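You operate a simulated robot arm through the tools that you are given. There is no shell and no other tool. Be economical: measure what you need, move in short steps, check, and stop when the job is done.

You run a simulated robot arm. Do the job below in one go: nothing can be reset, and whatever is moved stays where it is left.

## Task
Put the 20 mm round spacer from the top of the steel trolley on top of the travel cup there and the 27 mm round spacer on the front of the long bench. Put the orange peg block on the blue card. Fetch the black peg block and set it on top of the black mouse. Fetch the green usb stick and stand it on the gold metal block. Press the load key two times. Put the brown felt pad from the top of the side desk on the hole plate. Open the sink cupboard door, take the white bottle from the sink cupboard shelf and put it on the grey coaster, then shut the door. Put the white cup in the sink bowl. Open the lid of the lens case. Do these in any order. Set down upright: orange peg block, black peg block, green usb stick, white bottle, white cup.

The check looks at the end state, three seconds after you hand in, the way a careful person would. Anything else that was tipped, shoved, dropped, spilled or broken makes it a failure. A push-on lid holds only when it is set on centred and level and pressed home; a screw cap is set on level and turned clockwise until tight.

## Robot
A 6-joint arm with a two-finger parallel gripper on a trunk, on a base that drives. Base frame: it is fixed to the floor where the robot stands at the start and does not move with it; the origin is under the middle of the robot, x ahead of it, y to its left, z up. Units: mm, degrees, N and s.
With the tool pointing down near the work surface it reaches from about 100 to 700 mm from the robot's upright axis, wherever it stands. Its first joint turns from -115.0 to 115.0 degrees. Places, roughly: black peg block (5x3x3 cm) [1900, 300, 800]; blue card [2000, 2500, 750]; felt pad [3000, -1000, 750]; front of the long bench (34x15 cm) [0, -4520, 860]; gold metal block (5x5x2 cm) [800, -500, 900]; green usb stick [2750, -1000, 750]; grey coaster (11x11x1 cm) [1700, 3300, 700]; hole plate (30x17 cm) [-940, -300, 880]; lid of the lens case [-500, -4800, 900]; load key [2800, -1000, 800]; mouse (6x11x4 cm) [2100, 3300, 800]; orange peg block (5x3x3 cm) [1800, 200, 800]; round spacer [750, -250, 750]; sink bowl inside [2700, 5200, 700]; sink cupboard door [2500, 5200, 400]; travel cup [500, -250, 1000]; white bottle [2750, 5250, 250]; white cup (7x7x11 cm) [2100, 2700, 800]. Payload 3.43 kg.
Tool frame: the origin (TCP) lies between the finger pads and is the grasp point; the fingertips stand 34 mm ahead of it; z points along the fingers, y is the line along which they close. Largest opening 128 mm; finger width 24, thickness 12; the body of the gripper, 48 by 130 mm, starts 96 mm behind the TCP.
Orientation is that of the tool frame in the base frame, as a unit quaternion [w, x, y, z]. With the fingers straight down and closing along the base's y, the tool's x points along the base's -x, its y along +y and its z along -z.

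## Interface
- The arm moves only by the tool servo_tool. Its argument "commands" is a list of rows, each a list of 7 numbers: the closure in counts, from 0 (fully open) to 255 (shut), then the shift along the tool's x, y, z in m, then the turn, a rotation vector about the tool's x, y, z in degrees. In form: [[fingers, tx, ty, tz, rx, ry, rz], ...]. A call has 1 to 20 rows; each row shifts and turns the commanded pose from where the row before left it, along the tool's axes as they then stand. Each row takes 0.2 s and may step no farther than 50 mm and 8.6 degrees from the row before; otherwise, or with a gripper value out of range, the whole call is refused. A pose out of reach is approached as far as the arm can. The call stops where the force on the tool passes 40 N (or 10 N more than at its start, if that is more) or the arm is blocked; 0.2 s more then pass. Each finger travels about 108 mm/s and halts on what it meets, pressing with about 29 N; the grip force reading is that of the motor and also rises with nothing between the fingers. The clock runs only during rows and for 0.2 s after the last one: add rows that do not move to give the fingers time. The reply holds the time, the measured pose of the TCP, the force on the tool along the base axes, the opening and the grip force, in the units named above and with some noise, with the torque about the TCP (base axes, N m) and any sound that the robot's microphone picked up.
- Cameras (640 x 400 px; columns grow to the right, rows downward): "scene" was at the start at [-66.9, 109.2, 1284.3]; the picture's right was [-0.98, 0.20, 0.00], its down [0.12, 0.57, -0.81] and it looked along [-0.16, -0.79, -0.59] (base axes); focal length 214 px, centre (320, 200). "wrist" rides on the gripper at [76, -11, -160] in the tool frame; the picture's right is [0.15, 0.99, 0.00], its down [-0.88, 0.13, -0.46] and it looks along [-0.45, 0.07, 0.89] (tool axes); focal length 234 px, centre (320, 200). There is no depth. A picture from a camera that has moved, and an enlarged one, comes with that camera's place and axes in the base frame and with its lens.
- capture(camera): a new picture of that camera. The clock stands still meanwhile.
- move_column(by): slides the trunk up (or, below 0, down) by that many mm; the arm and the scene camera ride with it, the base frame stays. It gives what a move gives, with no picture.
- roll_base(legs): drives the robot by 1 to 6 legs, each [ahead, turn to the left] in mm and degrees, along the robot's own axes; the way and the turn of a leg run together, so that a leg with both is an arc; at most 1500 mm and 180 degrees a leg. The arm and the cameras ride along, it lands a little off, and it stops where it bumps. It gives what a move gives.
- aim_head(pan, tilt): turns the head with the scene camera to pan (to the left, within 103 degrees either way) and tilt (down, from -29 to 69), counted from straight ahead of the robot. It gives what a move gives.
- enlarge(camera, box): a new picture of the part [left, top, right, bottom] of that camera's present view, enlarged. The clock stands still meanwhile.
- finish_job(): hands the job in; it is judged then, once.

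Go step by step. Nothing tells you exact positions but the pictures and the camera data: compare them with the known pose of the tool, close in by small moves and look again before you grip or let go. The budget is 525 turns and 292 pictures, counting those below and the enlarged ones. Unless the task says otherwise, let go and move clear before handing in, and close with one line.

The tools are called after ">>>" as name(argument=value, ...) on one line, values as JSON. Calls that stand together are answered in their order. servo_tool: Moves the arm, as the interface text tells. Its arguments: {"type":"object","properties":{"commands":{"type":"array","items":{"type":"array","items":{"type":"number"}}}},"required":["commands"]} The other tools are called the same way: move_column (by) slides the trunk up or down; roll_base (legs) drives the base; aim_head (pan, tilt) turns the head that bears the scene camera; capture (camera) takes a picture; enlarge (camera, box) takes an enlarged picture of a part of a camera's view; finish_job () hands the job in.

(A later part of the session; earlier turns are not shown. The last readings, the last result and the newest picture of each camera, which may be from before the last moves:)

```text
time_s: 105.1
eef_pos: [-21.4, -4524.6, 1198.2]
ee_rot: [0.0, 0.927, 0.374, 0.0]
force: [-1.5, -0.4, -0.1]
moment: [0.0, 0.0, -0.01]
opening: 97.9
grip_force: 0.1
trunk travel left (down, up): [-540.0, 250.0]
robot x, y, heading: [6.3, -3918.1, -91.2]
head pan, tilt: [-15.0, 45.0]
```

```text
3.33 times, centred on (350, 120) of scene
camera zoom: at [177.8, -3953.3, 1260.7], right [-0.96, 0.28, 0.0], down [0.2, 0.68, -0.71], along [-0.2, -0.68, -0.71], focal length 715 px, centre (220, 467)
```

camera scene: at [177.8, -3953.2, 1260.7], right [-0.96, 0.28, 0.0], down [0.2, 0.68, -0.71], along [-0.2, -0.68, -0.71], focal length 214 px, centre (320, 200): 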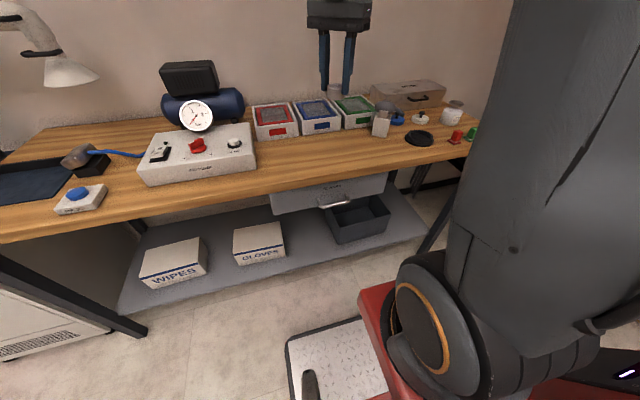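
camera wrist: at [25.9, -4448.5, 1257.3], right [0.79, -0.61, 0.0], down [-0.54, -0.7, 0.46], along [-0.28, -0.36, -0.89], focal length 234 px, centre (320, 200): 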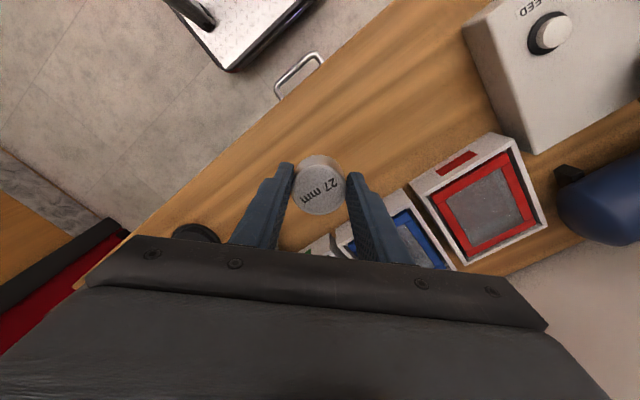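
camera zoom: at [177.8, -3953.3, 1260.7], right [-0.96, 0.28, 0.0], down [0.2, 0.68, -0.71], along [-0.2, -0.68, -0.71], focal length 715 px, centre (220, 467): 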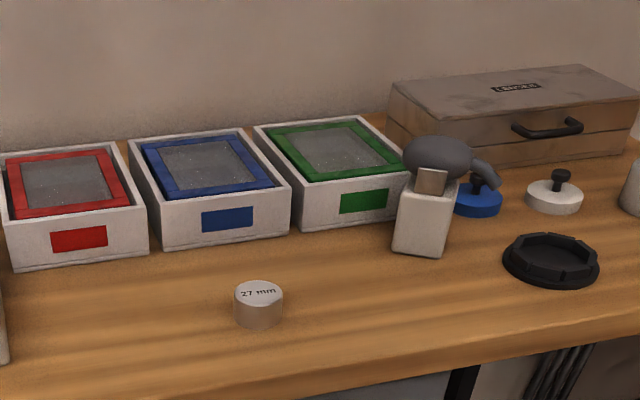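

>>> servo_tool(commands=[[60, 0.032, -0.0283, 0, 0, 0, 0], [60, 0.032, -0.0283, 0, 0, 0, 0], [60, 0.032, -0.0283, 0, 0, 0, 0], [60, 0.032, -0.0283, 0, 0, 0, 0], [60, 0.032, -0.0283, 0, 0, 0, 0], [60, 0.032, -0.0283, 0, 0, 0, 0]])

>>> roll_base(legs=[[0, -89], [450, 0], [0, 90.3]])

>>> aim_head(pan=-10, tilt=30)

>>> capture(camera="scene")

```text
time_s: 106.5
eef_pos: [-3.4, -4315.1, 1200.9]
ee_rot: [-0.001, 0.928, 0.374, 0.001]
force: [-0.2, 0.7, -0.4]
moment: [0.01, 0.01, 0.0]
opening: 97.8
grip_force: 0.1
out of reach, approached as far as the arm can: row 5, 6
trunk travel left (down, up): [-540.0, 250.0]
robot x, y, heading: [6.7, -3916.6, -91.3]
head pan, tilt: [-15.0, 45.0]
```

```text
time_s: 116.8
eef_pos: [-462.0, -4310.7, 1199.9]
ee_rot: [-0.001, 0.93, 0.369, 0.0]
force: [0.3, -0.4, 0.5]
moment: [-0.04, 0.04, 0.01]
opening: 98.1
grip_force: 0.2
trunk travel left (down, up): [-540.0, 250.0]
robot x, y, heading: [-447.1, -3911.8, -92.1]
head pan, tilt: [-15.0, 45.0]
```

```text
time_s: 117.5
eef_pos: [-462.4, -4311.8, 1199.3]
ee_rot: [-0.001, 0.93, 0.368, 0.0]
force: [0.7, 0.3, -0.8]
moment: [0.01, 0.02, -0.01]
opening: 97.9
grip_force: 0.1
trunk travel left (down, up): [-540.0, 250.0]
robot x, y, heading: [-449.1, -3911.3, -91.9]
head pan, tilt: [-10.0, 30.0]
```

```text
257 pictures are left
camera scene: at [-272.4, -3962.5, 1283.2], right [-0.98, 0.21, 0.0], down [0.1, 0.49, -0.87], along [-0.18, -0.85, -0.5], focal length 214 px, centre (320, 200)
```

scene: 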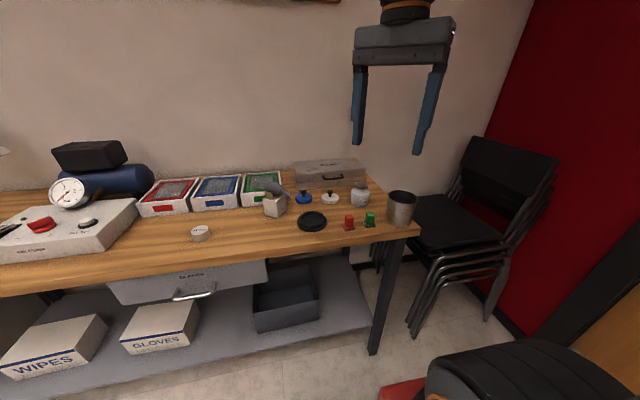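

>>> roll_base(legs=[[190, 2]])

>>> enlarge(camera="scene", box=[240, 130, 440, 260])

>>> capture(camera="wrist")

```text
time_s: 119.1
eef_pos: [-453.7, -4503.2, 1200.8]
ee_rot: [-0.001, 0.924, 0.382, 0.001]
force: [-0.6, 0.4, 0.3]
moment: [0.01, 0.02, 0.02]
opening: 97.9
grip_force: 0.1
trunk travel left (down, up): [-540.0, 250.0]
robot x, y, heading: [-450.2, -4103.0, -90.2]
head pan, tilt: [-10.0, 30.0]
```

```text
3.08 times, centred on (340, 195) of scene
camera zoom: at [-274.2, -4147.8, 1283.3], right [-0.98, 0.18, 0.0], down [0.09, 0.49, -0.87], along [-0.15, -0.85, -0.5], focal length 660 px, centre (258, 215)
```

zoom: 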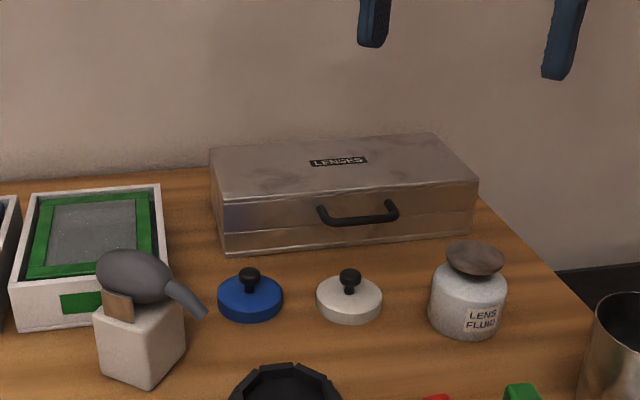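

```text
255 pictures are left
camera wrist: at [-407.4, -4441.0, 1361.5], right [0.8, -0.6, 0.0], down [-0.53, -0.72, 0.45], along [-0.27, -0.36, -0.89], focal length 234 px, centre (320, 200)
```

wrist: 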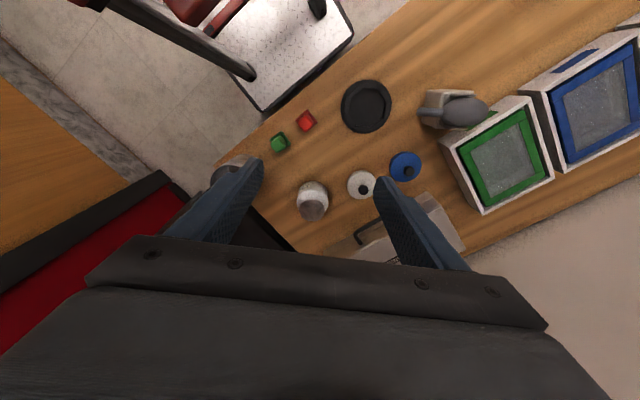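

>>> servo_tool(commands=[[175, 0, 0, 0, 0, 0, 7.5], [175, 0, 0, 0, 0, 0, 7.5], [175, 0, 0, 0, 0, 0, 7.5], [175, 0, 0, 0, 0, 0, 7.5], [175, 0, 0, 0, 0, 0, 7.5], [175, 0, 0, 0, 0, 0, 7.0], [175, 0, 0, 0, -7.5, 0, 0], [175, 0, 0, 0, -7.5, 0, 0], [175, 0, 0, 0, -7.5, 0, 0], [175, 0, 0, 0, -7.5, 0, 0], [175, 0, 0, 0, -7.5, 0, 0], [175, 0, 0, 0, -7.5, 0, 0]])

```text
time_s: 121.7
eef_pos: [-455.5, -4675.3, 1195.6]
ee_rot: [0.382, 0.924, 0.004, 0.001]
force: [0.1, 0.5, -0.7]
moment: [0.0, -0.01, 0.02]
opening: 40.3
grip_force: 0.0
out of reach, approached as far as the arm can: row 7, 8, 9, 10, 11, 12
trunk travel left (down, up): [-540.0, 250.0]
robot x, y, heading: [-452.2, -4104.6, -89.9]
head pan, tilt: [-10.0, 30.0]
```

>>> servo_tool(commands=[[175, -0.011, -0.026, 0.0273, 0, 0, 0], [175, -0.011, -0.026, 0.0273, 0, 0, 0], [175, -0.011, -0.026, 0.0273, 0, 0, 0], [175, -0.011, -0.026, 0.0273, 0, 0, 0], [175, 0, 0, 0, 0, 0, 0]])

>>> capture(camera="wrist")

>>> enlarge(camera="scene", box=[240, 110, 440, 240])

```text
time_s: 122.9
eef_pos: [-498.8, -4679.1, 1043.2]
ee_rot: [0.382, 0.924, 0.004, 0.002]
force: [0.0, 0.4, 0.2]
moment: [0.01, 0.01, -0.02]
opening: 40.2
grip_force: 0.0
trunk travel left (down, up): [-540.0, 250.0]
robot x, y, heading: [-453.2, -4103.8, -90.3]
head pan, tilt: [-10.0, 30.0]
```

```text
254 pictures are left
camera wrist: at [-423.4, -4557.3, 1150.2], right [0.15, -0.7, 0.7], down [-0.88, 0.22, 0.42], along [-0.45, -0.68, -0.58], focal length 234 px, centre (320, 200)
```

wrist: 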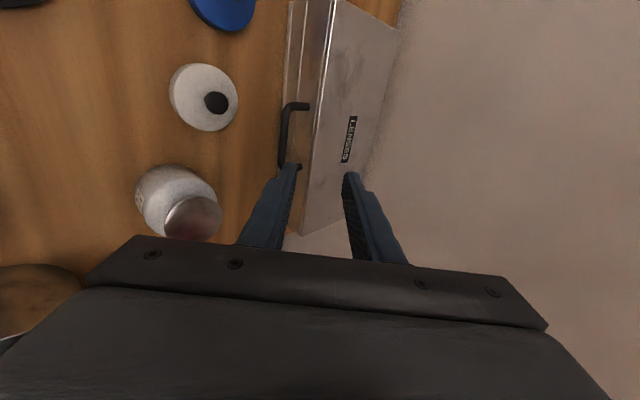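

```text
3.08 times, centred on (340, 175) of scene
camera zoom: at [-274.2, -4147.8, 1283.3], right [-0.98, 0.18, 0.0], down [0.09, 0.49, -0.87], along [-0.15, -0.85, -0.5], focal length 660 px, centre (258, 277)
```

zoom: 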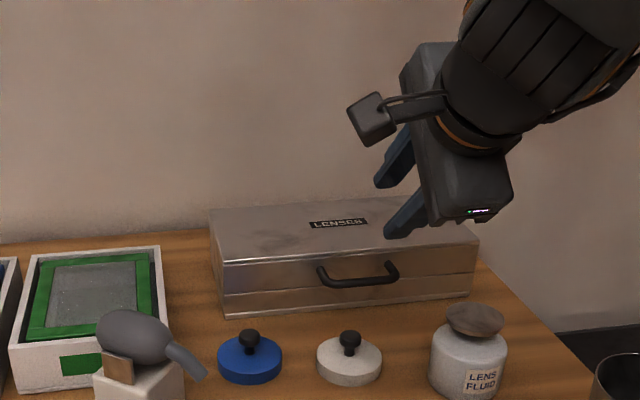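

>>> servo_tool(commands=[[175, 0, -0.044, 0, 0, 0, 0], [175, 0, 0, 0.04, 0, 0, 0], [175, 0, 0, 0.04, 0, 0, 0], [175, 0, 0, 0.015, 0, 0, 0], [175, 0, 0, 0, 0, 0, 0]])

>>> enlarge(camera="wrist", box=[200, 70, 440, 270])

>>> enlarge(camera="scene", box=[280, 140, 420, 230])

```text
time_s: 124.1
eef_pos: [-499.6, -4714.8, 946.9]
ee_rot: [0.383, 0.924, 0.003, 0.002]
force: [-0.5, 0.0, 0.1]
moment: [-0.04, 0.0, 0.0]
opening: 40.2
grip_force: 0.1
trunk travel left (down, up): [-540.0, 250.0]
robot x, y, heading: [-450.1, -4103.0, -90.0]
head pan, tilt: [-10.0, 30.0]
```

```text
2.00 times, centred on (320, 170) of wrist
camera zoom: at [-424.2, -4593.4, 1052.8], right [0.15, -0.7, 0.7], down [-0.88, 0.22, 0.41], along [-0.45, -0.68, -0.58], focal length 468 px, centre (320, 260)
```

zoom: 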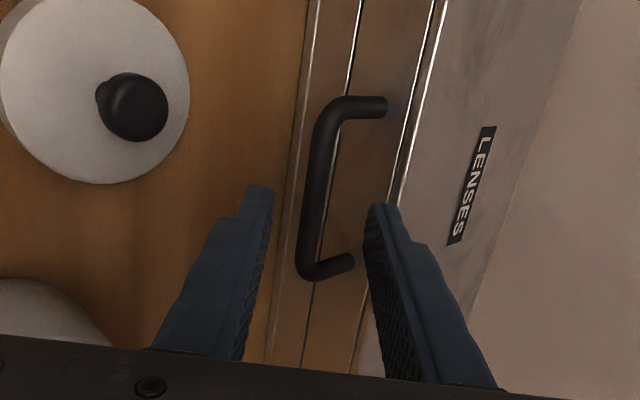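

```text
4.44 times, centred on (350, 185) of scene
camera zoom: at [-274.3, -4147.8, 1283.3], right [-0.98, 0.18, 0.0], down [0.09, 0.49, -0.87], along [-0.15, -0.85, -0.5], focal length 953 px, centre (187, 267)
```

zoom: 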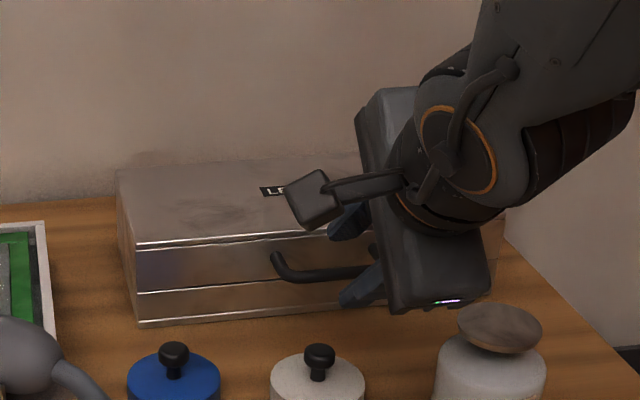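

>>> servo_tool(commands=[[175, 0, 0, 0.03, 0, 0, 0], [175, 0, 0, 0.012, 0, 0, 0], [175, 0, 0, 0, 0, 0, 0]])

>>> enlarge(camera="wrist", box=[200, 70, 440, 270])

```text
time_s: 124.5
eef_pos: [-498.9, -4728.3, 932.2]
ee_rot: [0.385, 0.923, 0.004, 0.002]
force: [1.2, 21.7, 15.5]
moment: [-0.62, 0.01, -0.07]
opening: 37.4
grip_force: 0.0
trunk travel left (down, up): [-540.0, 250.0]
robot x, y, heading: [-453.7, -4100.9, -90.3]
head pan, tilt: [-10.0, 30.0]
stopped in row 1: the force on the tool passed its limit at 83 N (the readings are from after the stop); the commanded pose is now the measured one
```

```text
2.00 times, centred on (320, 170) of wrist
camera zoom: at [-424.5, -4606.1, 1038.6], right [0.15, -0.7, 0.7], down [-0.88, 0.22, 0.41], along [-0.44, -0.68, -0.58], focal length 468 px, centre (320, 260)
```

zoom: 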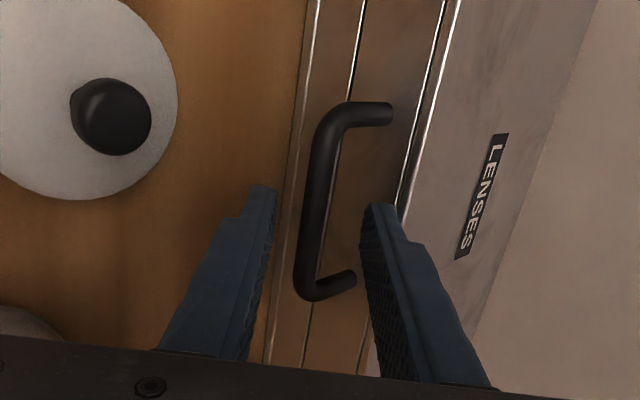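

>>> servo_tool(commands=[[175, 0, -0.002, -0.004, 0, 0, 0], [215, 0, 0, 0, 0, 0, 0], [219, 0, 0, 0, 0, 0, 0], [219, 0, 0, 0, 0, 0, 0]])

>>> enlarge(camera="wrist", box=[240, 90, 400, 210])

```text
time_s: 125.5
eef_pos: [-500.6, -4726.0, 932.3]
ee_rot: [0.384, 0.923, 0.004, 0.001]
force: [-0.6, -0.5, 0.0]
moment: [0.0, 0.0, -0.03]
opening: 17.8
grip_force: 0.0
trunk travel left (down, up): [-540.0, 250.0]
robot x, y, heading: [-447.3, -4105.2, -90.2]
head pan, tilt: [-10.0, 30.0]
```

```text
3.33 times, centred on (320, 150) of wrist
camera zoom: at [-425.0, -4603.5, 1038.6], right [0.15, -0.7, 0.7], down [-0.88, 0.22, 0.41], along [-0.44, -0.68, -0.58], focal length 781 px, centre (320, 367)
```

zoom: 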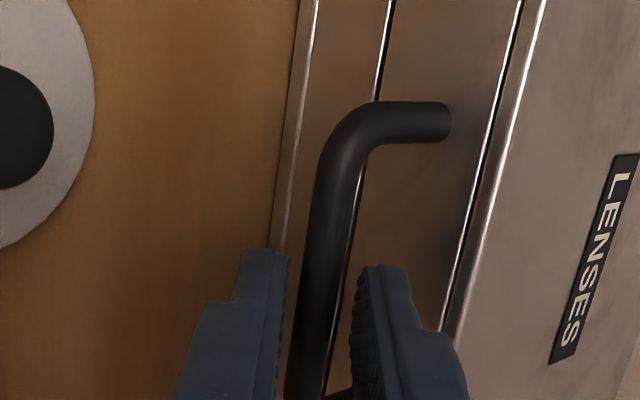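

>>> servo_tool(commands=[[219, 0, 0, 0.006, 0, 0, 0], [219, 0, 0, 0.006, 0, 0, 0], [240, 0, 0, 0, 0, 0, 0], [240, 0, 0, 0, 0, 0, 0], [240, 0, 0, 0, 0, 0, 0]])

>>> enlarge(camera="scene", box=[280, 140, 420, 230])

```text
time_s: 126.7
eef_pos: [-498.9, -4733.9, 923.7]
ee_rot: [0.383, 0.924, 0.004, 0.001]
force: [1.1, 10.2, 0.3]
moment: [0.15, -0.22, -0.39]
opening: 9.4
grip_force: 43.5
trunk travel left (down, up): [-540.0, 250.0]
robot x, y, heading: [-449.9, -4103.1, -90.0]
head pan, tilt: [-10.0, 30.0]
```

```text
4.44 times, centred on (350, 185) of scene
camera zoom: at [-274.2, -4147.5, 1283.3], right [-0.98, 0.18, 0.0], down [0.09, 0.49, -0.87], along [-0.15, -0.85, -0.5], focal length 953 px, centre (187, 267)
```

zoom: 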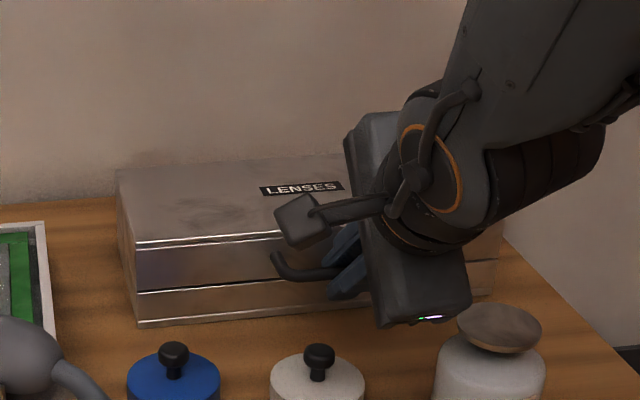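

>>> servo_tool(commands=[[240, 0, 0.0097, -0.007, 0, 0, 0], [240, 0, 0.0097, -0.007, 0, 0, 0], [240, 0, 0.0105, -0.0055, 0, 0, 0], [240, 0, 0.0105, -0.0055, 0, 0, 0], [240, 0, 0, 0, 0, 0, 0]])

>>> enlarge(camera="scene", box=[280, 140, 420, 230])

```text
time_s: 127.9
eef_pos: [-500.6, -4745.9, 969.9]
ee_rot: [0.383, 0.924, 0.004, 0.001]
force: [-8.5, -4.6, -2.1]
moment: [-0.04, -0.15, -0.37]
opening: 9.3
grip_force: 43.4
trunk travel left (down, up): [-540.0, 250.0]
robot x, y, heading: [-452.0, -4102.5, -90.3]
head pan, tilt: [-10.0, 30.0]
```

```text
4.44 times, centred on (350, 185) of scene
camera zoom: at [-274.7, -4148.4, 1283.3], right [-0.98, 0.18, 0.0], down [0.09, 0.49, -0.87], along [-0.15, -0.85, -0.5], focal length 953 px, centre (187, 267)
```

zoom: 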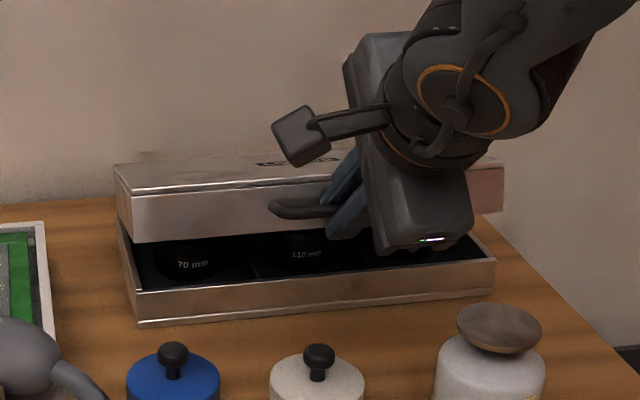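

>>> servo_tool(commands=[[240, 0, 0.0112, -0.004, 0, 0, 0], [240, 0, 0.0113, -0.004, 0, 0, 0], [240, 0, 0.0117, -0.0024, 0, 0, 0], [240, 0, 0.0117, -0.0024, 0, 0, 0], [240, 0, 0.0119, -0.0008, 0, 0, 0], [240, 0, 0.0119, -0.0007, 0, 0, 0], [240, 0, 0.0119, 0.0009, 0, 0, 0], [240, 0, 0.0119, 0.0009, 0, 0, 0], [240, 0, 0, 0, 0, 0, 0]])

>>> enlarge(camera="scene", box=[260, 110, 420, 230])

```text
time_s: 129.9
eef_pos: [-499.3, -4802.9, 1045.9]
ee_rot: [0.385, 0.923, 0.003, 0.002]
force: [-11.5, -0.6, -3.4]
moment: [0.06, -0.15, -0.39]
opening: 9.4
grip_force: 43.4
trunk travel left (down, up): [-540.0, 250.0]
robot x, y, heading: [-453.4, -4103.1, -90.1]
head pan, tilt: [-10.0, 30.0]
```

```text
3.33 times, centred on (340, 170) of scene
camera zoom: at [-275.0, -4148.3, 1283.4], right [-0.98, 0.18, 0.0], down [0.09, 0.49, -0.87], along [-0.15, -0.85, -0.5], focal length 715 px, centre (253, 300)
```

zoom: 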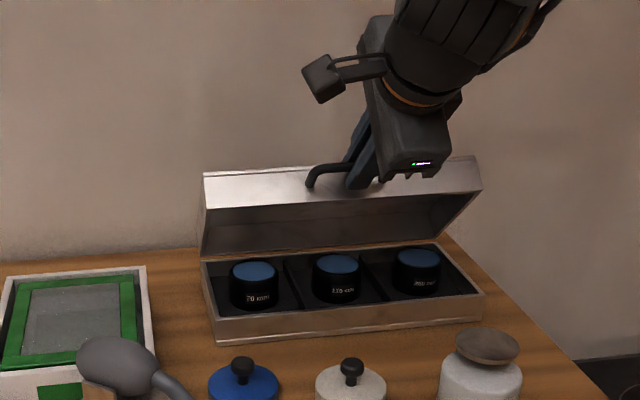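

>>> servo_tool(commands=[[240, 0, 0.0116, 0.0025, 0, 0, 0], [240, 0, 0.0117, 0.0026, 0, 0, 0], [240, 0, 0.0112, 0.0041, 0, 0, 0], [240, 0, 0.0112, 0.0042, 0, 0, 0], [240, 0, 0.0105, 0.0057, 0, 0, 0], [240, 0, 0.0105, 0.0057, 0, 0, 0], [240, 0, 0.0096, 0.007, 0, 0, 0], [240, 0, 0.0096, 0.007, 0, 0, 0], [240, 0, 0, 0, 0, 0, 0]])

>>> enlarge(camera="scene", box=[260, 110, 420, 230])

```text
time_s: 131.9
eef_pos: [-500.3, -4892.0, 1079.2]
ee_rot: [0.384, 0.923, 0.004, 0.002]
force: [-8.8, -0.4, 3.4]
moment: [-0.07, -0.19, -0.38]
opening: 9.3
grip_force: 42.9
trunk travel left (down, up): [-540.0, 250.0]
robot x, y, heading: [-451.0, -4102.2, -90.1]
head pan, tilt: [-10.0, 30.0]
```

```text
3.33 times, centred on (340, 170) of scene
camera zoom: at [-275.0, -4148.0, 1283.4], right [-0.98, 0.18, 0.0], down [0.09, 0.49, -0.87], along [-0.15, -0.85, -0.5], focal length 715 px, centre (253, 300)
```

zoom: 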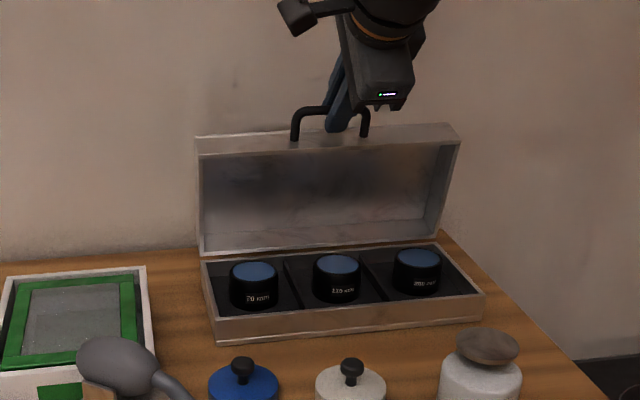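

>>> servo_tool(commands=[[240, 0, 0.0086, 0.0083, 0, 0, 0], [240, 0, 0.0085, 0.0084, 0, 0, 0], [240, 0, 0.0073, 0.0095, 0, 0, 0], [240, 0, 0.0073, 0.0095, 0, 0, 0], [240, 0, 0, 0, 0, 0, 0]])

>>> enlarge(camera="scene", box=[260, 110, 420, 230])

```text
time_s: 133.1
eef_pos: [-498.3, -4939.5, 1076.2]
ee_rot: [0.384, 0.924, 0.003, 0.001]
force: [-14.9, -1.4, 3.5]
moment: [-0.06, 0.14, -0.63]
opening: 9.6
grip_force: 43.1
trunk travel left (down, up): [-540.0, 250.0]
robot x, y, heading: [-452.0, -4103.7, -90.4]
head pan, tilt: [-10.0, 30.0]
```

```text
3.33 times, centred on (340, 170) of scene
camera zoom: at [-275.5, -4148.1, 1283.4], right [-0.98, 0.18, 0.0], down [0.09, 0.49, -0.87], along [-0.15, -0.85, -0.5], focal length 715 px, centre (253, 300)
```

zoom: 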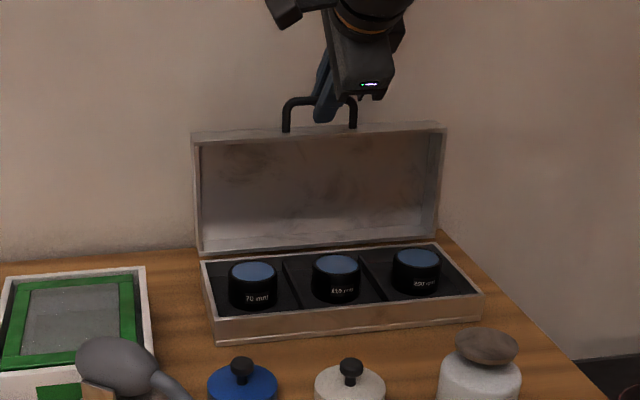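

>>> servo_tool(commands=[[240, 0, 0.0059, 0.0104, 0, 0, 0], [240, 0, 0.0059, 0.0104, 0, 0, 0], [240, 0, 0, 0, 0, 0, 0]])

```text
time_s: 133.9
eef_pos: [-499.3, -4962.6, 1070.9]
ee_rot: [0.385, 0.923, 0.004, 0.002]
force: [-20.6, -5.9, 12.9]
moment: [-0.13, -0.01, -0.45]
opening: 9.2
grip_force: 43.0
trunk travel left (down, up): [-540.0, 250.0]
robot x, y, heading: [-452.1, -4101.1, -90.2]
head pan, tilt: [-10.0, 30.0]
```

>>> servo_tool(commands=[[219, 0, 0, 0, 0, 0, 0], [215, 0, 0, 0, 0, 0, 0], [215, 0, 0, -0.02, 0, 0, 0], [215, 0, 0, -0.04, 0, 0, 0], [215, 0, 0, -0.045, 0, 0, 0], [215, 0, 0, -0.045, 0, 0, 0]])

>>> enlarge(camera="scene", box=[240, 90, 440, 240])

```text
time_s: 135.3
eef_pos: [-498.4, -4855.2, 1173.5]
ee_rot: [0.383, 0.924, 0.004, 0.002]
force: [-0.5, -0.2, -0.2]
moment: [-0.02, -0.03, 0.0]
opening: 20.3
grip_force: 0.0
trunk travel left (down, up): [-540.0, 250.0]
robot x, y, heading: [-449.0, -4102.8, -89.9]
head pan, tilt: [-10.0, 30.0]
```

```text
2.67 times, centred on (340, 165) of scene
camera zoom: at [-274.7, -4148.7, 1283.3], right [-0.98, 0.18, 0.0], down [0.09, 0.49, -0.87], along [-0.15, -0.85, -0.5], focal length 572 px, centre (267, 293)
```

zoom: 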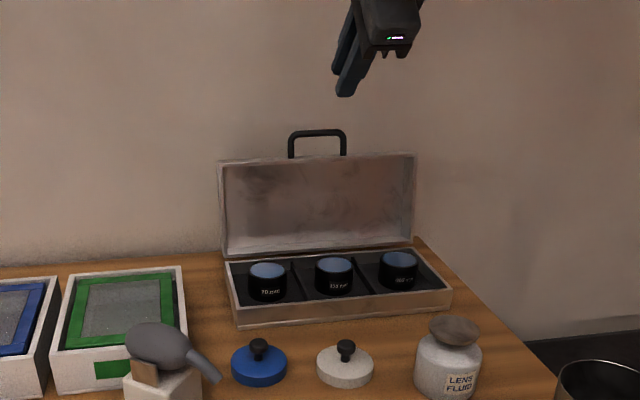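

>>> servo_tool(commands=[[215, 0, -0.0295, -0.0295, 0, 0, 0], [215, 0, -0.0295, -0.0295, 0, 0, 0], [215, 0, -0.0295, -0.0295, 0, 0, 0], [215, 0, -0.0295, -0.0295, 0, 0, 0], [215, 0, -0.0295, -0.0295, 0, 0, 0], [215, 0, -0.0295, -0.0295, 0, 0, 0], [215, 0, -0.0295, -0.0295, 0, 0, 0], [215, 0, 0, 0, 7.5, 0, 0], [215, 0, 0, 0, 7.5, 0, 0], [215, 0, 0, 0, 7.5, 0, 0], [215, 0, 0, 0, 7.5, 0, 0], [215, 0, 0, 0, 7.5, 0, 0], [215, 0, 0, 0, 7.5, 0, 0]])

>>> roll_base(legs=[[-180, 0], [0, 90], [1100, 0], [1130, 0], [0, 90]])

```text
time_s: 138.1
eef_pos: [-518.4, -4661.0, 1158.2]
ee_rot: [0.0, 1.0, 0.004, 0.0]
force: [0.3, 0.9, 0.6]
moment: [-0.04, 0.01, -0.01]
opening: 20.0
grip_force: 0.1
out of reach, approached as far as the arm can: row 5, 6, 7
trunk travel left (down, up): [-540.0, 250.0]
robot x, y, heading: [-448.3, -4103.0, -90.2]
head pan, tilt: [-10.0, 30.0]
```

```text
time_s: 157.8
eef_pos: [1821.3, -3390.3, 1159.2]
ee_rot: [-0.001, -0.022, 1.0, 0.0]
force: [0.3, 0.5, 0.0]
moment: [0.04, 0.0, -0.02]
opening: 19.8
grip_force: 0.1
trunk travel left (down, up): [-540.0, 250.0]
robot x, y, heading: [1775.2, -3954.3, 91.7]
head pan, tilt: [-10.0, 30.0]
```

>>> roll_base(legs=[[0, -1.7], [1450, 0], [1450, 0], [0, -90]])

>>> aim_head(pan=0, tilt=30)

>>> capture(camera="scene")

```text
time_s: 176.1
eef_pos: [2284.8, -1077.7, 1158.0]
ee_rot: [0.0, 0.693, 0.721, 0.0]
force: [-0.2, -0.2, -0.1]
moment: [0.02, 0.03, 0.0]
opening: 20.2
grip_force: 0.2
trunk travel left (down, up): [-540.0, 250.0]
robot x, y, heading: [1725.4, -1027.8, 1.7]
head pan, tilt: [-10.0, 30.0]
```

```text
time_s: 176.8
eef_pos: [2284.0, -1078.0, 1157.5]
ee_rot: [0.0, 0.693, 0.721, 0.001]
force: [-0.6, -0.7, 0.8]
moment: [0.02, 0.02, 0.0]
opening: 20.4
grip_force: 0.1
trunk travel left (down, up): [-540.0, 250.0]
robot x, y, heading: [1722.3, -1027.2, 1.7]
head pan, tilt: [0.0, 30.0]
```

```text
242 pictures are left
camera scene: at [1761.3, -832.8, 1283.3], right [0.03, -1.0, 0.0], down [-0.5, -0.01, -0.87], along [0.87, 0.03, -0.5], focal length 214 px, centre (320, 200)
```

scene: 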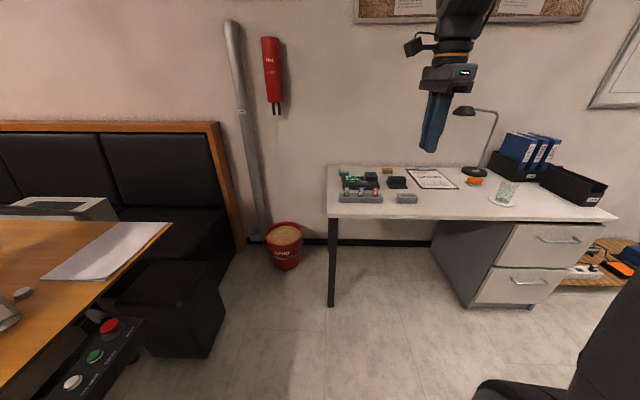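

>>> enlarge(camera="scene", box=[320, 150, 480, 230])

>>> enlarge(camera="scene", box=[40, 300, 180, 400])

```text
4.00 times, centred on (400, 190) of scene
camera zoom: at [1761.3, -832.8, 1283.3], right [0.03, -1.0, 0.0], down [-0.5, -0.01, -0.87], along [0.87, 0.03, -0.5], focal length 858 px, centre (0, 240)
```

zoom: 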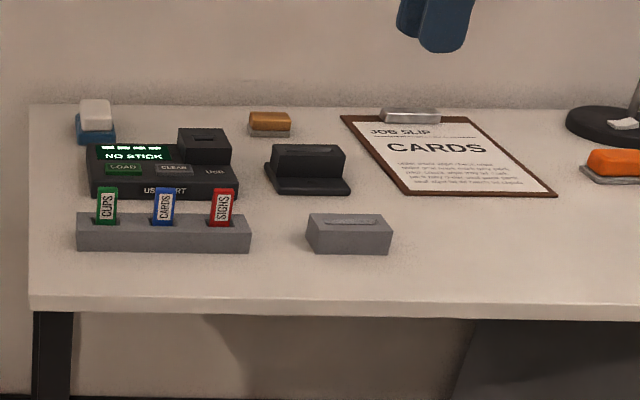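

```text
4.00 times, centred on (110, 350) of scene
camera zoom: at [1761.3, -832.8, 1283.3], right [0.03, -1.0, 0.0], down [-0.5, -0.01, -0.87], along [0.87, 0.03, -0.5], focal length 858 px, centre (1160, -400)
```

zoom: 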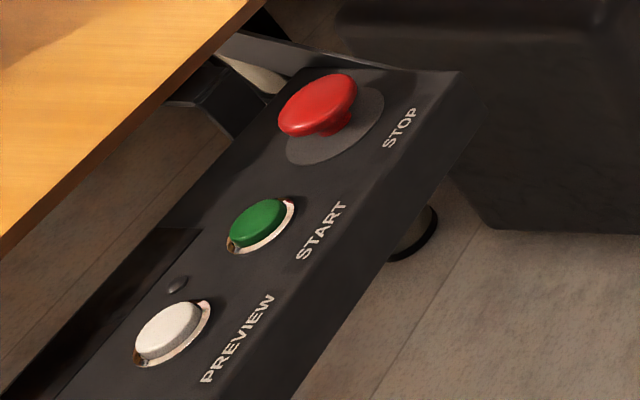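

>>> roll_base(legs=[[0, -1.7], [450, 0]])

>>> capture(camera="wrist")

>>> aim_head(pan=-20, tilt=35)

>>> capture(camera="scene")

```text
time_s: 179.9
eef_pos: [2736.6, -1089.6, 1157.5]
ee_rot: [0.001, 0.702, 0.713, 0.001]
force: [0.5, 0.0, -0.2]
moment: [-0.02, -0.02, 0.0]
opening: 20.2
grip_force: 0.2
trunk travel left (down, up): [-540.0, 250.0]
robot x, y, heading: [2176.6, -1028.7, 0.3]
head pan, tilt: [0.0, 30.0]
```

```text
239 pictures are left
camera wrist: at [2724.3, -1013.8, 1319.0], right [0.99, 0.16, 0.0], down [0.14, -0.88, 0.46], along [0.08, -0.45, -0.89], focal length 234 px, centre (320, 200)
```

wrist: 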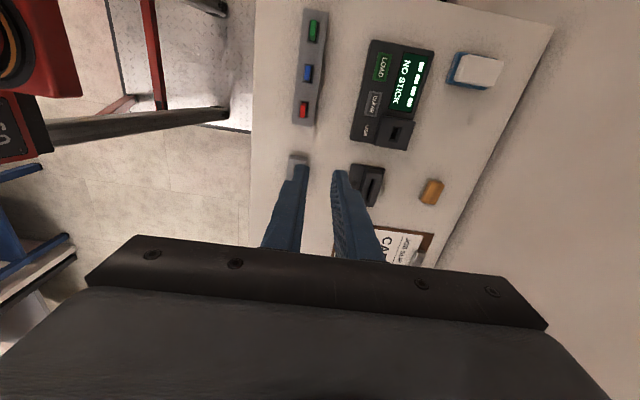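

```text
time_s: 180.8
eef_pos: [2736.7, -1089.2, 1157.5]
ee_rot: [0.0, 0.701, 0.713, 0.001]
force: [0.7, -1.1, -0.4]
moment: [0.0, 0.03, -0.02]
opening: 20.2
grip_force: 0.1
trunk travel left (down, up): [-540.0, 250.0]
robot x, y, heading: [2177.3, -1028.6, 0.3]
head pan, tilt: [-20.0, 35.0]
```

```text
238 pictures are left
camera scene: at [2212.3, -862.6, 1275.5], right [-0.34, -0.94, 0.0], down [-0.54, 0.19, -0.82], along [0.77, -0.28, -0.57], focal length 214 px, centre (320, 200)
```

scene: 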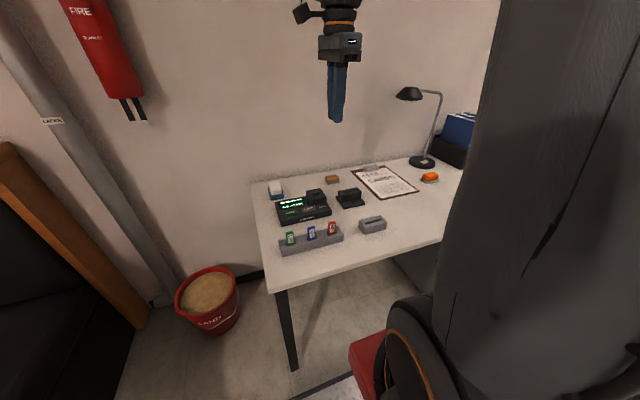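

>>> enlarge(camera="scene", box=[250, 165, 400, 265])

>>> enlarge(camera="wrist", box=[270, 0, 510, 160])

```text
4.00 times, centred on (325, 215) of scene
camera zoom: at [2212.3, -862.6, 1275.5], right [-0.34, -0.94, 0.0], down [-0.54, 0.19, -0.82], along [0.77, -0.28, -0.57], focal length 858 px, centre (300, 140)
```

zoom: 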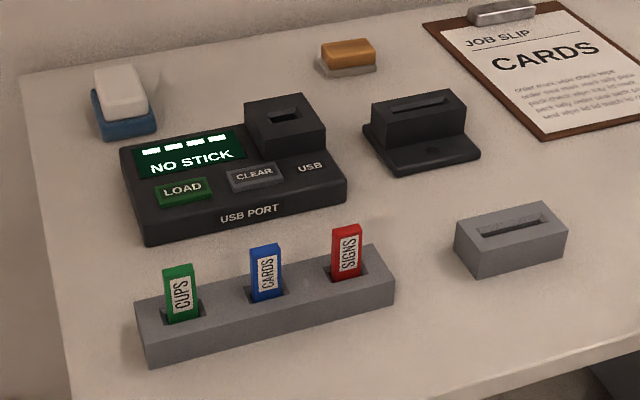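

```text
2.50 times, centred on (390, 80) of wrist
camera zoom: at [2724.3, -1013.8, 1319.0], right [0.99, 0.16, 0.0], down [0.14, -0.88, 0.46], along [0.08, -0.45, -0.89], focal length 585 px, centre (145, 500)
```

zoom: 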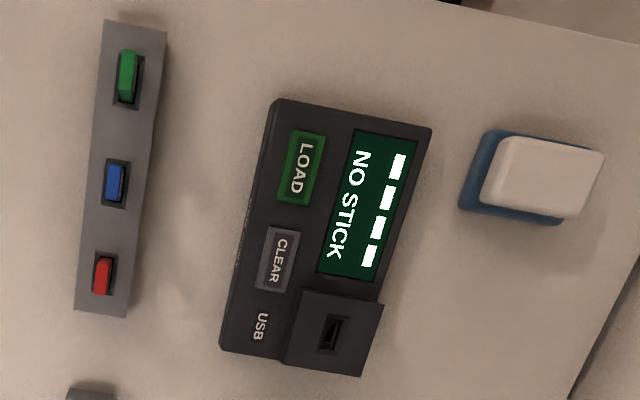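

>>> servo_tool(commands=[[255, 0.0286, 0.0288, 0, 0, 0, 0], [255, 0.0286, 0.0288, 0, 0, 0, 0], [255, 0.0286, 0.0288, 0, 0, 0, 0], [255, 0.0286, 0.0288, 0, 0, 0, 0], [255, 0, 0, 0.045, 0, 0, 0], [255, 0, 0, 0.045, 0, 0, 0], [255, 0, 0, 0.045, 0, 0, 0], [255, 0, 0, 0.045, 0, 0, 0], [255, 0, 0, 0.045, 0, 0, 0], [255, 0, 0, 0.045, 0, 0, 0], [255, 0, 0, 0.02, 0, 0, 0], [255, 0, 0, 0, 0, 0, 0]])

>>> enlarge(camera="wrist", box=[200, 80, 440, 240])

>>> enlarge(camera="scene", box=[250, 145, 400, 245])

```text
time_s: 183.4
eef_pos: [2849.4, -974.3, 866.2]
ee_rot: [0.001, 0.701, 0.713, 0.001]
force: [0.6, 0.2, 0.1]
moment: [0.0, -0.02, -0.01]
opening: 0.0
grip_force: 29.2
trunk travel left (down, up): [-540.0, 250.0]
robot x, y, heading: [2175.9, -1027.2, 0.2]
head pan, tilt: [-20.0, 35.0]
```

```text
2.50 times, centred on (320, 160) of wrist
camera zoom: at [2837.6, -898.5, 1028.1], right [0.99, 0.16, 0.0], down [0.14, -0.88, 0.46], along [0.08, -0.45, -0.89], focal length 585 px, centre (320, 300)
```

zoom: 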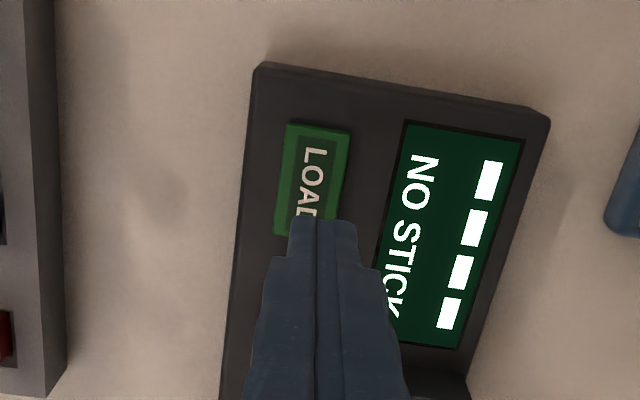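

```text
4.00 times, centred on (325, 195) of scene
camera zoom: at [2212.3, -862.7, 1275.5], right [-0.34, -0.94, 0.0], down [-0.54, 0.19, -0.82], along [0.77, -0.28, -0.57], focal length 858 px, centre (300, 220)
```

zoom: 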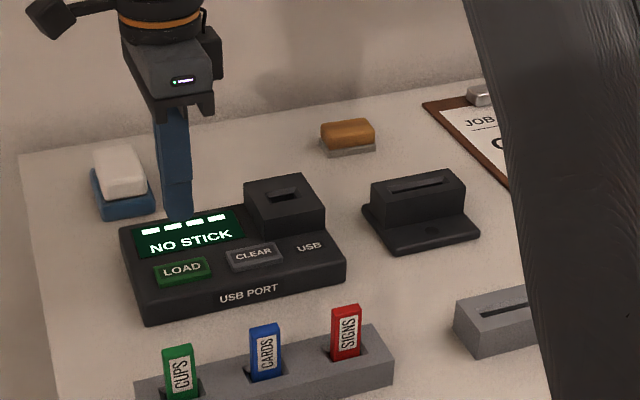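

>>> servo_tool(commands=[[255, 0.005, -0.002, 0.04, 0, 0, 0], [255, 0, 0, 0.01, 0, 0, 0], [255, 0, 0, 0, 0, 0, 0]])

>>> enlarge(camera="wrist", box=[240, 80, 420, 220])

```text
time_s: 184.2
eef_pos: [2848.3, -969.3, 816.4]
ee_rot: [0.001, 0.701, 0.713, 0.0]
force: [0.3, 1.1, -0.6]
moment: [0.03, 0.0, -0.02]
opening: 0.0
grip_force: 28.7
trunk travel left (down, up): [-540.0, 250.0]
robot x, y, heading: [2176.6, -1025.9, 0.3]
head pan, tilt: [-20.0, 35.0]
```

```text
2.86 times, centred on (330, 150) of wrist
camera zoom: at [2836.0, -893.1, 978.5], right [0.99, 0.16, 0.0], down [0.14, -0.88, 0.46], along [0.08, -0.45, -0.89], focal length 669 px, centre (291, 343)
```

zoom: 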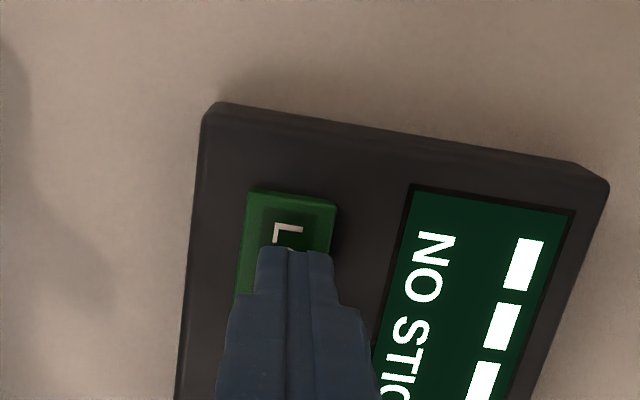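

>>> servo_tool(commands=[[255, 0, 0, 0.003, 0, 0, 0], [255, 0, 0, 0.003, 0, 0, 0], [255, 0, 0, 0, 0, 0, 0]])

```text
time_s: 185.0
eef_pos: [2847.2, -969.6, 812.3]
ee_rot: [0.001, 0.701, 0.713, 0.0]
force: [0.1, 0.6, 0.5]
moment: [0.01, 0.04, -0.03]
opening: 0.3
grip_force: 29.4
trunk travel left (down, up): [-540.0, 250.0]
robot x, y, heading: [2176.8, -1028.3, 0.3]
head pan, tilt: [-20.0, 35.0]
```

>>> servo_tool(commands=[[255, 0, 0, 0.002, 0, 0, 0], [255, 0, 0, 0.002, 0, 0, 0], [255, 0, 0, 0.002, 0, 0, 0]])

>>> enlarge(camera="scene", box=[250, 145, 400, 245])

```text
time_s: 185.8
eef_pos: [2848.3, -969.6, 806.5]
ee_rot: [0.001, 0.702, 0.712, 0.001]
force: [-0.9, -0.9, 1.9]
moment: [0.0, 0.05, -0.01]
opening: 0.1
grip_force: 29.6
trunk travel left (down, up): [-540.0, 250.0]
robot x, y, heading: [2177.1, -1025.2, 0.3]
head pan, tilt: [-20.0, 35.0]
heard: click
```

```text
4.00 times, centred on (325, 195) of scene
camera zoom: at [2212.2, -862.7, 1275.5], right [-0.34, -0.94, 0.0], down [-0.54, 0.19, -0.82], along [0.77, -0.28, -0.57], focal length 858 px, centre (300, 220)
```

zoom: 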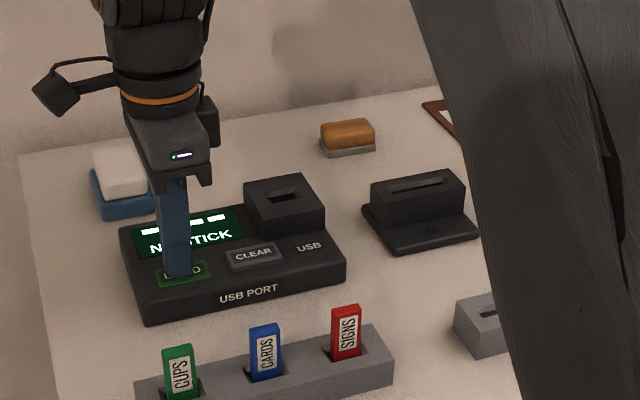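

>>> servo_tool(commands=[[255, 0, 0, -0.006, 0, 0, 0], [255, 0, 0, -0.006, 0, 0, 0], [255, 0, 0, 0, 0, 0, 0], [255, 0, 0, 0, 0, 0, 0], [255, 0, 0, 0, 0, 0, 0]])

>>> servo_tool(commands=[[255, 0, 0, 0.004, 0, 0, 0], [255, 0, 0, 0.004, 0, 0, 0], [255, 0, 0, 0.002, 0, 0, 0], [255, 0, 0, 0.002, 0, 0, 0]])

```text
time_s: 187.0
eef_pos: [2848.2, -968.7, 818.0]
ee_rot: [0.0, 0.701, 0.713, 0.0]
force: [0.2, -0.2, -0.4]
moment: [-0.01, 0.04, 0.01]
opening: 0.0
grip_force: 28.8
trunk travel left (down, up): [-540.0, 250.0]
robot x, y, heading: [2177.7, -1025.7, 0.4]
head pan, tilt: [-20.0, 35.0]
```

```text
time_s: 188.0
eef_pos: [2848.8, -968.7, 806.7]
ee_rot: [0.001, 0.701, 0.713, 0.0]
force: [0.3, -0.3, 1.3]
moment: [0.02, 0.05, 0.03]
opening: 0.1
grip_force: 29.0
trunk travel left (down, up): [-540.0, 250.0]
robot x, y, heading: [2174.1, -1032.4, 0.5]
head pan, tilt: [-20.0, 35.0]
heard: click
```

>>> servo_tool(commands=[[255, 0, 0, -0.03, 0, 0, 0], [255, 0, 0, -0.045, 0, 0, 0], [255, 0, 0, -0.045, 0, 0, 0], [155, 0.008, -0.038, 0, 0, 0, 0], [155, 0.008, -0.038, 0, 0, 0, 0], [155, 0.008, -0.038, 0, 0, 0, 0], [155, 0.008, -0.039, 0, 0, 0, 0], [155, 0, 0, 0, 0, 0, 0]])

>>> enlarge(camera="wrist", box=[200, 60, 440, 240])

>>> enlarge(camera="scene", box=[230, 165, 380, 285])

```text
time_s: 189.8
eef_pos: [2693.4, -935.9, 926.3]
ee_rot: [0.0, 0.701, 0.713, 0.001]
force: [0.7, 0.5, -1.0]
moment: [-0.02, -0.01, -0.01]
opening: 50.4
grip_force: 0.2
trunk travel left (down, up): [-540.0, 250.0]
robot x, y, heading: [2176.4, -1030.0, 0.4]
head pan, tilt: [-20.0, 35.0]
```

```text
2.22 times, centred on (320, 150) of wrist
camera zoom: at [2681.1, -861.1, 1087.0], right [0.99, 0.16, 0.0], down [0.14, -0.88, 0.46], along [0.07, -0.45, -0.89], focal length 520 px, centre (320, 311)
```

zoom: 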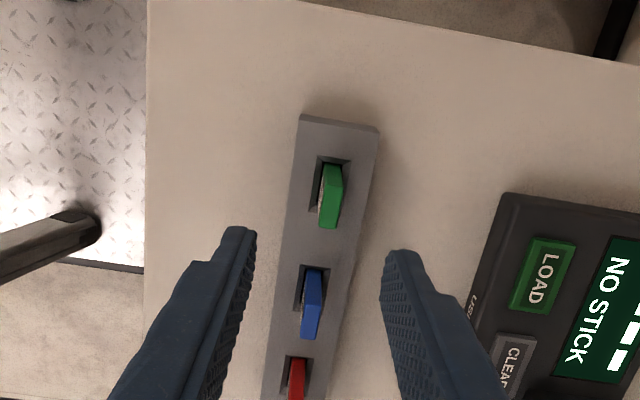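

```text
3.33 times, centred on (305, 225) of scene
camera zoom: at [2212.4, -862.7, 1275.5], right [-0.34, -0.94, 0.0], down [-0.54, 0.19, -0.82], along [0.77, -0.28, -0.57], focal length 715 px, centre (370, 117)
```

zoom: 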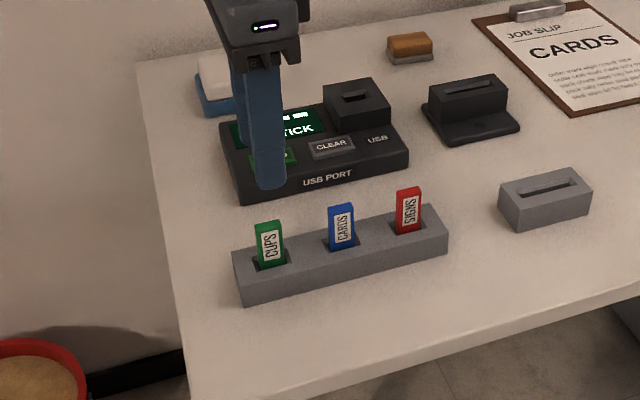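

>>> servo_tool(commands=[[155, -0.004, 0.005, 0.04, 0, 0, 0], [155, 0, 0, 0.04, 0, 0, 0], [155, 0, 0, 0.03, 0, 0, 0], [155, 0, 0, 0, 0, 0, 0]])

>>> enlarge(camera="wrist", box=[200, 80, 440, 260])

>>> enlarge(camera="scene", box=[230, 165, 380, 285])

```text
time_s: 190.8
eef_pos: [2698.1, -943.8, 815.1]
ee_rot: [0.0, 0.701, 0.713, 0.001]
force: [0.4, -0.1, 0.0]
moment: [0.01, -0.02, 0.02]
opening: 50.2
grip_force: 0.0
trunk travel left (down, up): [-540.0, 250.0]
robot x, y, heading: [2177.7, -1024.1, 0.5]
head pan, tilt: [-20.0, 35.0]
```

```text
2.22 times, centred on (320, 170) of wrist
camera zoom: at [2687.0, -867.8, 977.2], right [0.99, 0.16, 0.0], down [0.14, -0.88, 0.46], along [0.08, -0.45, -0.89], focal length 520 px, centre (320, 267)
```

zoom: 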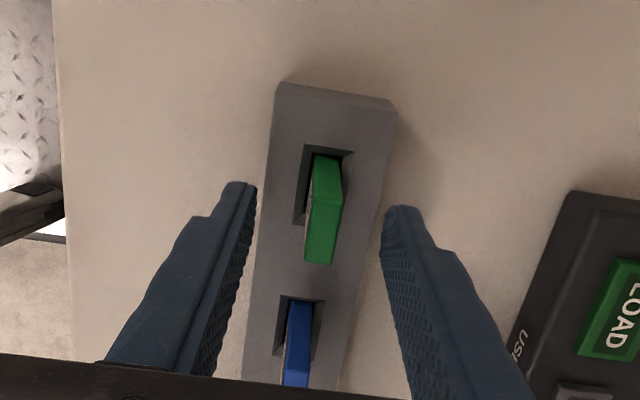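

```text
3.33 times, centred on (305, 225) of scene
camera zoom: at [2212.2, -862.7, 1275.5], right [-0.34, -0.94, 0.0], down [-0.54, 0.19, -0.82], along [0.77, -0.28, -0.57], focal length 715 px, centre (370, 117)
```

zoom: 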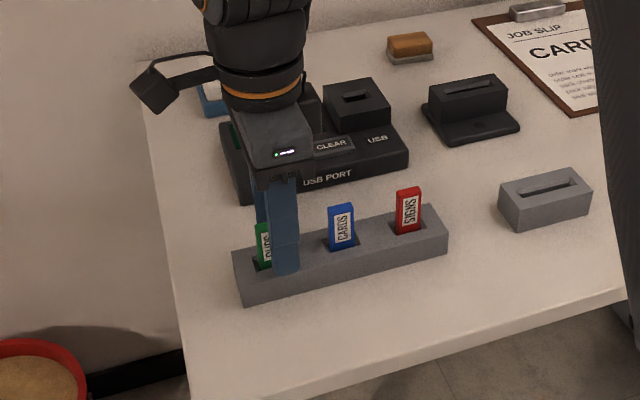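

>>> servo_tool(commands=[[155, 0.006, 0, 0.002, 0, 0, 0], [190, 0, 0, 0, 0, 0, 0], [215, 0, 0, 0, 0, 0, 0], [240, 0, 0, 0, 0, 0, 0], [240, 0, 0, 0, 0, 0, 0], [240, 0, 0, 0, 0, 0, 0]])

>>> enlarge(camera="scene", box=[230, 165, 380, 285])

```text
time_s: 192.2
eef_pos: [2699.0, -937.4, 813.2]
ee_rot: [0.001, 0.701, 0.713, 0.0]
force: [0.1, -0.2, -0.1]
moment: [-0.04, -0.01, -0.01]
opening: 9.2
grip_force: 8.9
trunk travel left (down, up): [-540.0, 250.0]
robot x, y, heading: [2176.8, -1025.5, 0.2]
head pan, tilt: [-20.0, 35.0]
```

```text
3.33 times, centred on (305, 225) of scene
camera zoom: at [2212.3, -862.7, 1275.5], right [-0.34, -0.94, 0.0], down [-0.54, 0.19, -0.82], along [0.77, -0.28, -0.57], focal length 715 px, centre (370, 117)
```

zoom: 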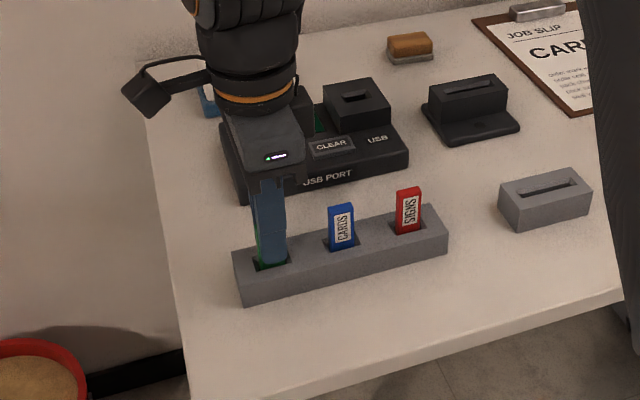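

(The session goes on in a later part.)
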